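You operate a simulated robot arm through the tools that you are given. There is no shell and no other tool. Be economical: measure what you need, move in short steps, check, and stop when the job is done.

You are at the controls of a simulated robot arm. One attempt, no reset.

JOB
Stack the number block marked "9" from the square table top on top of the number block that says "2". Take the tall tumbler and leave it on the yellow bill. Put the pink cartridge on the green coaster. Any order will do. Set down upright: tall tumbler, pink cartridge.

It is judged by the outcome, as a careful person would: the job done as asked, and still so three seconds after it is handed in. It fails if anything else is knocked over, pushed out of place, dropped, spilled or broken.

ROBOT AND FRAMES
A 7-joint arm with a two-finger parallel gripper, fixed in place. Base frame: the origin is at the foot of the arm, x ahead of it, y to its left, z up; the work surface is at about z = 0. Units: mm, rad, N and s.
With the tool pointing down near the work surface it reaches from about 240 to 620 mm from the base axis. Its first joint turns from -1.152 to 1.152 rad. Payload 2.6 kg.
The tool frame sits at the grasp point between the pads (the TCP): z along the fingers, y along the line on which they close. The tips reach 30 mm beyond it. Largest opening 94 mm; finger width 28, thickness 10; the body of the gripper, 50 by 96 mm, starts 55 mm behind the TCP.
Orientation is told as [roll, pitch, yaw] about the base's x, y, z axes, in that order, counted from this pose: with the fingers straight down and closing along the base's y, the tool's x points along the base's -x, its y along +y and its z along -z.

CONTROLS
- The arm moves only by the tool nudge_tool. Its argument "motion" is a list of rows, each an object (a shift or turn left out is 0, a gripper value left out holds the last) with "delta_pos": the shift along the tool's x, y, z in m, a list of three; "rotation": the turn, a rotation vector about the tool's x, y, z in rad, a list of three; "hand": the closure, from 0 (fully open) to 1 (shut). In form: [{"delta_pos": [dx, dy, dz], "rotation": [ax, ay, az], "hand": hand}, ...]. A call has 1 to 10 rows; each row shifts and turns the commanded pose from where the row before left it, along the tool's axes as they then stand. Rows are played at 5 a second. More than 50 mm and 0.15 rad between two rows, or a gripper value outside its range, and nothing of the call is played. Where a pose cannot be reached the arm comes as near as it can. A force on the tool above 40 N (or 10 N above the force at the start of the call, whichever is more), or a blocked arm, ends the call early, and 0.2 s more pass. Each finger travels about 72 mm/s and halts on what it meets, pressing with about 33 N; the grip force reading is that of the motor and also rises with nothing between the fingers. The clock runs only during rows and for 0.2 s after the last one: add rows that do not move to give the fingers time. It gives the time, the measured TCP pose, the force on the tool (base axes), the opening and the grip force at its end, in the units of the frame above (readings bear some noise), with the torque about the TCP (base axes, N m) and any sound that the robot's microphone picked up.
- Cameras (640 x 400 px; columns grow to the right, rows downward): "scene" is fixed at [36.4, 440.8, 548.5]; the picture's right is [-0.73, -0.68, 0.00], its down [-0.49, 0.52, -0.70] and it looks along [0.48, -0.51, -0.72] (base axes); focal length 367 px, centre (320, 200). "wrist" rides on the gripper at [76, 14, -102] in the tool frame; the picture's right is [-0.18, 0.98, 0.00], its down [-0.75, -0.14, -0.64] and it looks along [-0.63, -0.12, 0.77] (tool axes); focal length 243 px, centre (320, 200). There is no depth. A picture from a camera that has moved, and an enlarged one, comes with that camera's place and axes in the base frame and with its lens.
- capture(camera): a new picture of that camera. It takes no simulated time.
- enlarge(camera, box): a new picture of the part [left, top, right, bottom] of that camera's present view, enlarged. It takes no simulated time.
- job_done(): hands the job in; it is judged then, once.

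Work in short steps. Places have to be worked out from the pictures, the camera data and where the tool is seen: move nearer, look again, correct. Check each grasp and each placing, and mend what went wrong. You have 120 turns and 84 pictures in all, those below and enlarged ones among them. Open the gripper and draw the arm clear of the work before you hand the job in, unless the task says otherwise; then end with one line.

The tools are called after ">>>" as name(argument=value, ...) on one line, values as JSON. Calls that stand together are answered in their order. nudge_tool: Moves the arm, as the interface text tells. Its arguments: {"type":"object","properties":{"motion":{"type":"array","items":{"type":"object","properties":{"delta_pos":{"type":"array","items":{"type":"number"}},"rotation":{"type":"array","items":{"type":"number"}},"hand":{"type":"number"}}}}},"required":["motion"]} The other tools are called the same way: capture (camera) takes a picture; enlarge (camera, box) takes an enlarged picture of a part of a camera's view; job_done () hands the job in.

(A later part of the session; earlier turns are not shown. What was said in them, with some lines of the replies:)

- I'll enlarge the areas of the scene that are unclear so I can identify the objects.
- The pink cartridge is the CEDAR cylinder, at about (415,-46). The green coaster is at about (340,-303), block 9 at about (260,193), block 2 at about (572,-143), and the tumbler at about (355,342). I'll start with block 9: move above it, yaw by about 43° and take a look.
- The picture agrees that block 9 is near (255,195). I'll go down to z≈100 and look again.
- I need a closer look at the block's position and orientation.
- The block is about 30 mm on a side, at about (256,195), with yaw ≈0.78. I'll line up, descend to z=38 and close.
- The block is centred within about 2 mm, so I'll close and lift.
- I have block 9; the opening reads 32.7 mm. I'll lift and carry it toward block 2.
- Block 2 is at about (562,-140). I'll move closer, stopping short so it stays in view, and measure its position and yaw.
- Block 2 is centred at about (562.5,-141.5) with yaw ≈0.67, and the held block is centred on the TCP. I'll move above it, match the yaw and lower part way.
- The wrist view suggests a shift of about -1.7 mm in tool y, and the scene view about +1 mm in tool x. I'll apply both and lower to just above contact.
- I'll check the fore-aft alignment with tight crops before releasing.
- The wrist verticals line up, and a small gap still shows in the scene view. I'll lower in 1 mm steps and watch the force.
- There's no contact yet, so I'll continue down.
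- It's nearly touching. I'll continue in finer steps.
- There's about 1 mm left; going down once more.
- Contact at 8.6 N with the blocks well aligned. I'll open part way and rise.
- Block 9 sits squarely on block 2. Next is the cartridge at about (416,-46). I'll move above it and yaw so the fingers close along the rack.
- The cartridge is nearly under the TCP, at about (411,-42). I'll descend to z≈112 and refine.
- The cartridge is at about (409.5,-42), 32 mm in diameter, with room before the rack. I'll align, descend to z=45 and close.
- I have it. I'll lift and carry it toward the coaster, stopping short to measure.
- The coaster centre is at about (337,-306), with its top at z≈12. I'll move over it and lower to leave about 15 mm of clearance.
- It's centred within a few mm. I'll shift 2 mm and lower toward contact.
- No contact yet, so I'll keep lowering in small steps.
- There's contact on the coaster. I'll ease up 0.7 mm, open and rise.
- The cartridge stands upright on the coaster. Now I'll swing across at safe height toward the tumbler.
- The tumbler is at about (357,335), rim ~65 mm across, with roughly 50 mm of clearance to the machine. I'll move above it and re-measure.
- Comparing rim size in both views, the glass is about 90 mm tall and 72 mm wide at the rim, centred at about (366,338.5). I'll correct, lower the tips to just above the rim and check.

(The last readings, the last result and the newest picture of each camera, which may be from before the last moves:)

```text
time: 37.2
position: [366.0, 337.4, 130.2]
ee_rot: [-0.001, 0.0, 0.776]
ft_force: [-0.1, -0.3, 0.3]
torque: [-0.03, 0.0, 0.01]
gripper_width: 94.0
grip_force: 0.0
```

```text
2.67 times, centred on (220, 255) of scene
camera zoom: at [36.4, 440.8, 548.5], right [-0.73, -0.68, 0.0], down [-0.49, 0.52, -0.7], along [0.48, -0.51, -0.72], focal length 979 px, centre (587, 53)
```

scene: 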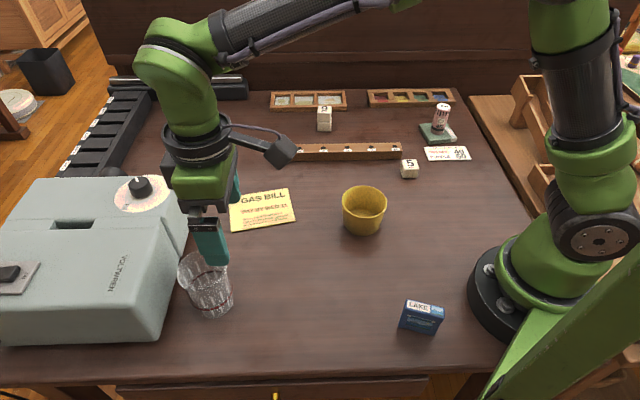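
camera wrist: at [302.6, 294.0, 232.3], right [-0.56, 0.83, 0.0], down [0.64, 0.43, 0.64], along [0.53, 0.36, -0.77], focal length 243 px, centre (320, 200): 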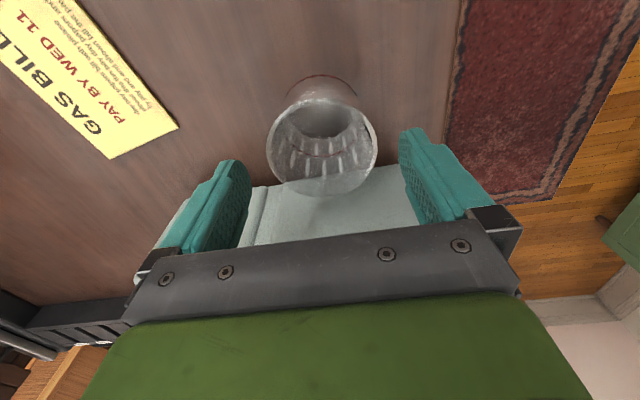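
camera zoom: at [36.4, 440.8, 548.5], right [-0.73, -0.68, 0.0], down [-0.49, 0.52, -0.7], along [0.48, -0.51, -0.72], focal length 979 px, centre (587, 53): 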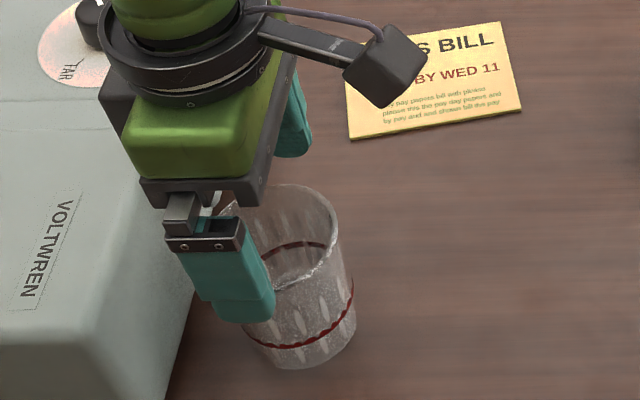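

It's centred within about 2 mm, against 11 mm of clearance per side. I'll descend to z=55.

>>> nudge_tool(motion=[{"delta_pos": [0.001, 0.001, 0.02]}, {"delta_pos": [0, 0, 0.02]}, {"delta_pos": [0, 0, 0.02]}, {"delta_pos": [0, 0, 0.015]}, {}])

>>> capture(camera="wrist")

>>> enlarge(camera="scene", box=[120, 180, 320, 330])

```text
time: 38.4
position: [365.3, 336.9, 55.1]
ee_rot: [-0.001, 0.0, 0.777]
ft_force: [0.7, -0.2, 0.5]
torque: [0.0, 0.01, -0.02]
gripper_width: 94.0
grip_force: 0.1
```

```text
40 pictures are left
camera wrist: at [300.9, 293.7, 157.9], right [-0.56, 0.83, 0.0], down [0.64, 0.43, 0.64], along [0.53, 0.36, -0.77], focal length 243 px, centre (320, 200)
```

wrist: 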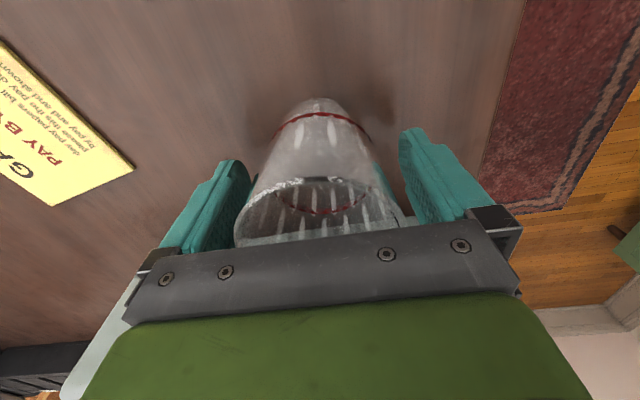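

```text
2.67 times, centred on (220, 255) of scene
camera zoom: at [36.4, 440.8, 548.5], right [-0.73, -0.68, 0.0], down [-0.49, 0.52, -0.7], along [0.48, -0.51, -0.72], focal length 979 px, centre (587, 53)
```

zoom: 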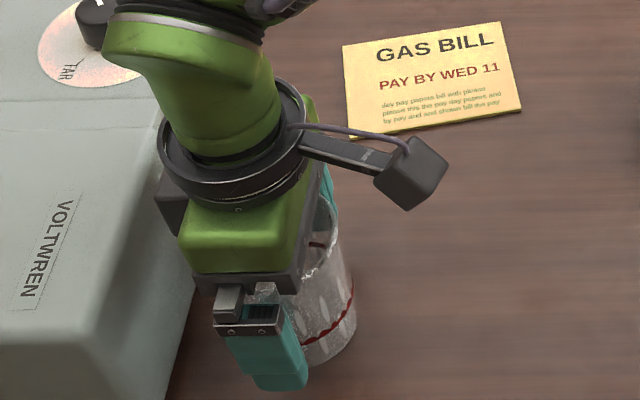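

The glass is between the fingers with even margins. I'll close gradually.

>>> nudge_tool(motion=[{"hand": 0.2}, {"hand": 0.26}, {"hand": 0.3}, {"hand": 0.34}, {}])

```text
time: 39.6
position: [364.8, 336.6, 55.2]
ee_rot: [-0.003, 0.0, 0.778]
ft_force: [-0.7, 0.1, 0.4]
torque: [-0.02, -0.05, -0.02]
gripper_width: 72.4
grip_force: 32.9
```

It's gripped at 72.4 mm. I'll lift 70 mm and carry it to above the bill, centred at about (471,153).

>>> nudge_tool(motion=[{"delta_pos": [0, 0, -0.01], "hand": 0.4}, {"delta_pos": [0, 0, -0.02]}, {"delta_pos": [0, 0, -0.02]}, {"delta_pos": [0, 0, -0.02]}, {}])

>>> capture(camera="scene")

```text
time: 40.8
position: [365.0, 338.1, 124.7]
ee_rot: [0.0, 0.001, 0.778]
ft_force: [0.0, -0.6, -2.6]
torque: [0.0, 0.04, 0.02]
gripper_width: 72.7
grip_force: 32.8
```

```text
38 pictures are left
```

scene: 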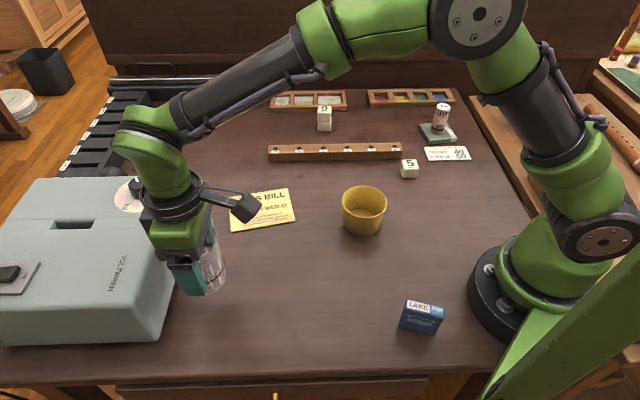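

The glass is lifted. Now I'll carry it over the bill.

>>> nudge_tool(motion=[{"delta_pos": [0.009, -0.034, 0]}, {"delta_pos": [0.009, -0.034, 0]}, {"delta_pos": [0.009, -0.034, 0]}, {"delta_pos": [0.009, -0.034, 0]}, {"delta_pos": [0.009, -0.034, 0]}, {"delta_pos": [0.009, -0.035, 0]}, {}])

>>> capture(camera="wrist")

>>> enlarge(camera="scene", box=[180, 130, 340, 250])

```text
time: 42.4
position: [470.3, 153.7, 123.8]
ee_rot: [0.002, -0.001, 0.778]
ft_force: [0.5, -0.3, -2.6]
torque: [-0.02, 0.01, 0.01]
gripper_width: 72.5
grip_force: 32.8
```

```text
37 pictures are left
camera wrist: at [405.9, 109.7, 226.9], right [-0.56, 0.83, 0.0], down [0.64, 0.43, 0.64], along [0.53, 0.36, -0.77], focal length 243 px, centre (320, 200)
```

wrist: 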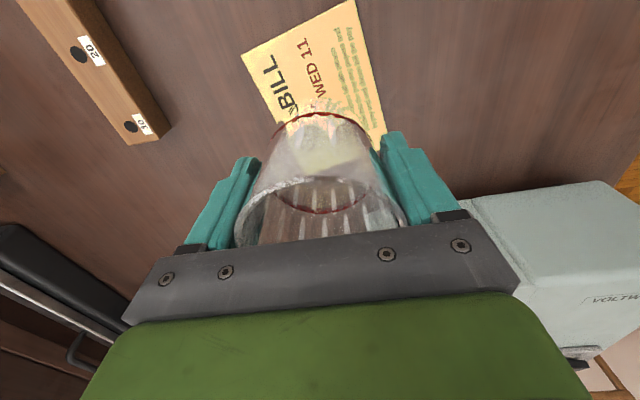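

```text
3.33 times, centred on (260, 190) of scene
camera zoom: at [36.5, 440.8, 548.5], right [-0.73, -0.68, 0.0], down [-0.49, 0.52, -0.7], along [0.48, -0.51, -0.72], focal length 1223 px, centre (520, 233)
```

zoom: 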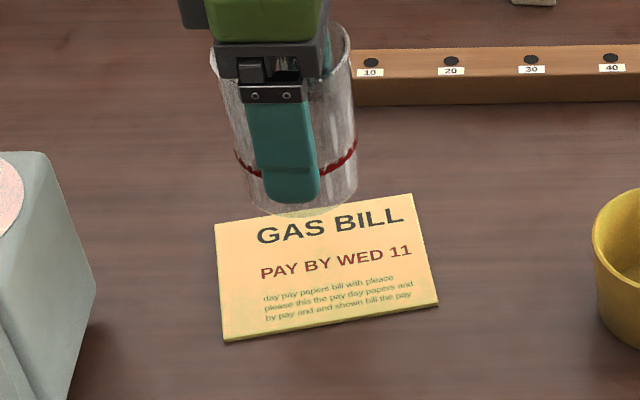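

The glass is directly over the bill centre. I'll lower it to about 9 mm above the surface.

>>> nudge_tool(motion=[{"delta_pos": [0, 0, 0.02]}, {"delta_pos": [0, 0, 0.02]}, {"delta_pos": [0, 0, 0.015]}, {"delta_pos": [0, 0, 0.007]}, {}])

>>> enlarge(camera="scene", box=[180, 130, 340, 250])

```text
time: 43.6
position: [469.8, 152.8, 63.2]
ee_rot: [-0.001, -0.001, 0.775]
ft_force: [-0.3, 0.7, -2.7]
torque: [0.01, 0.01, 0.0]
gripper_width: 72.6
grip_force: 33.3
```

```text
3.33 times, centred on (260, 190) of scene
camera zoom: at [36.5, 440.8, 548.5], right [-0.73, -0.68, 0.0], down [-0.49, 0.52, -0.7], along [0.48, -0.51, -0.72], focal length 1223 px, centre (520, 233)
```

zoom: 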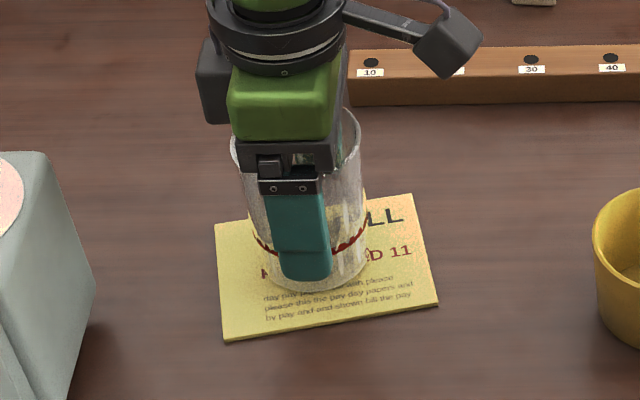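

Well placed over the bill. I'll lower in small steps until contact.

>>> nudge_tool(motion=[{"delta_pos": [0, 0, 0.002]}, {"delta_pos": [0, 0, 0.001]}, {"delta_pos": [0, 0, 0.001]}, {"delta_pos": [0, 0, 0.001]}, {}])

```text
time: 44.8
position: [470.0, 153.4, 58.6]
ee_rot: [0.0, -0.001, 0.779]
ft_force: [-0.5, -0.3, 7.7]
torque: [-0.05, 0.1, -0.02]
gripper_width: 72.3
grip_force: 33.4
```

There's contact at about 10 N, so I'll release.

>>> nudge_tool(motion=[{"delta_pos": [0, 0, -0.0005]}, {"hand": 0.15}, {"hand": 0}, {"hand": 0}, {}])

>>> capture(camera="wrist")

```text
time: 46.0
position: [469.8, 152.7, 58.9]
ee_rot: [-0.001, 0.0, 0.776]
ft_force: [0.1, -0.1, -0.1]
torque: [-0.02, 0.03, 0.0]
gripper_width: 94.3
grip_force: 0.0
```

```text
34 pictures are left
camera wrist: at [405.7, 109.7, 161.5], right [-0.56, 0.83, 0.0], down [0.64, 0.43, 0.64], along [0.53, 0.36, -0.77], focal length 243 px, centre (320, 200)
```

wrist: 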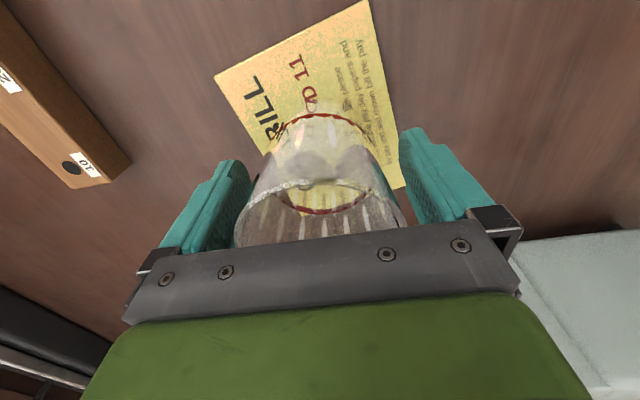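

The glass stands with the fingers clear on both sides. I'll rise straight up, then draw back.

>>> nudge_tool(motion=[{"delta_pos": [0, 0, -0.02]}, {"delta_pos": [0, 0, -0.03]}, {"delta_pos": [0, 0, -0.04]}, {"delta_pos": [0, 0, -0.05]}, {"delta_pos": [0.04, 0, 0]}, {"delta_pos": [0.04, 0, 0]}, {"delta_pos": [0.04, 0, 0]}, {}])

>>> capture(camera="scene")

>>> capture(camera="wrist")

```text
time: 47.8
position: [383.0, 69.4, 197.2]
ee_rot: [0.0, 0.0, 0.775]
ft_force: [-0.2, 0.0, -0.5]
torque: [-0.04, 0.04, -0.01]
gripper_width: 93.8
grip_force: 0.1
```

```text
33 pictures are left
```

scene: 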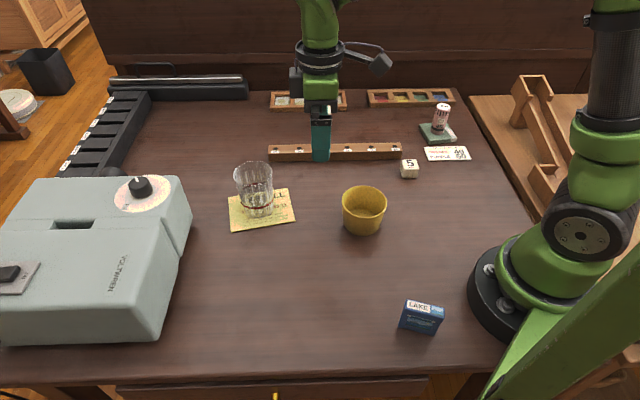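

```text
32 pictures are left
camera wrist: at [319.2, 25.8, 299.9], right [-0.56, 0.83, 0.0], down [0.64, 0.43, 0.64], along [0.53, 0.36, -0.77], focal length 243 px, centre (320, 200)
```

wrist: 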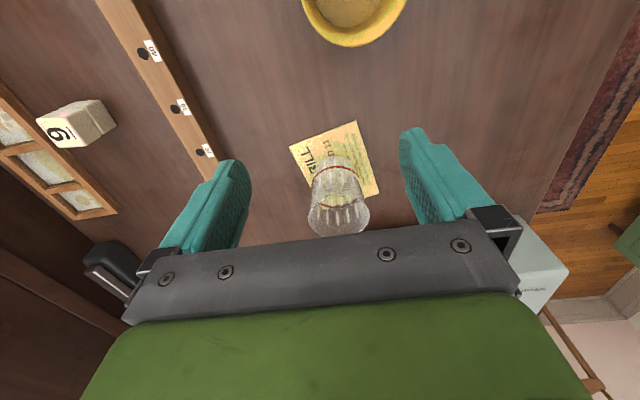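

The glass is upright on the bill, the cartridge is upright on the coaster and the blocks are stacked (9 is on top in the wrist view). Nothing else has moved, and the arm is open and clear, so I'm handing the job in.

>>> job_done()

```text
The job is handed in.
```

I finished all three parts and handed the job in: block 9 is stacked on block 2, the tumbler stands upright on the yellow bill, and the pink cartridge stands upright on the green coaster.
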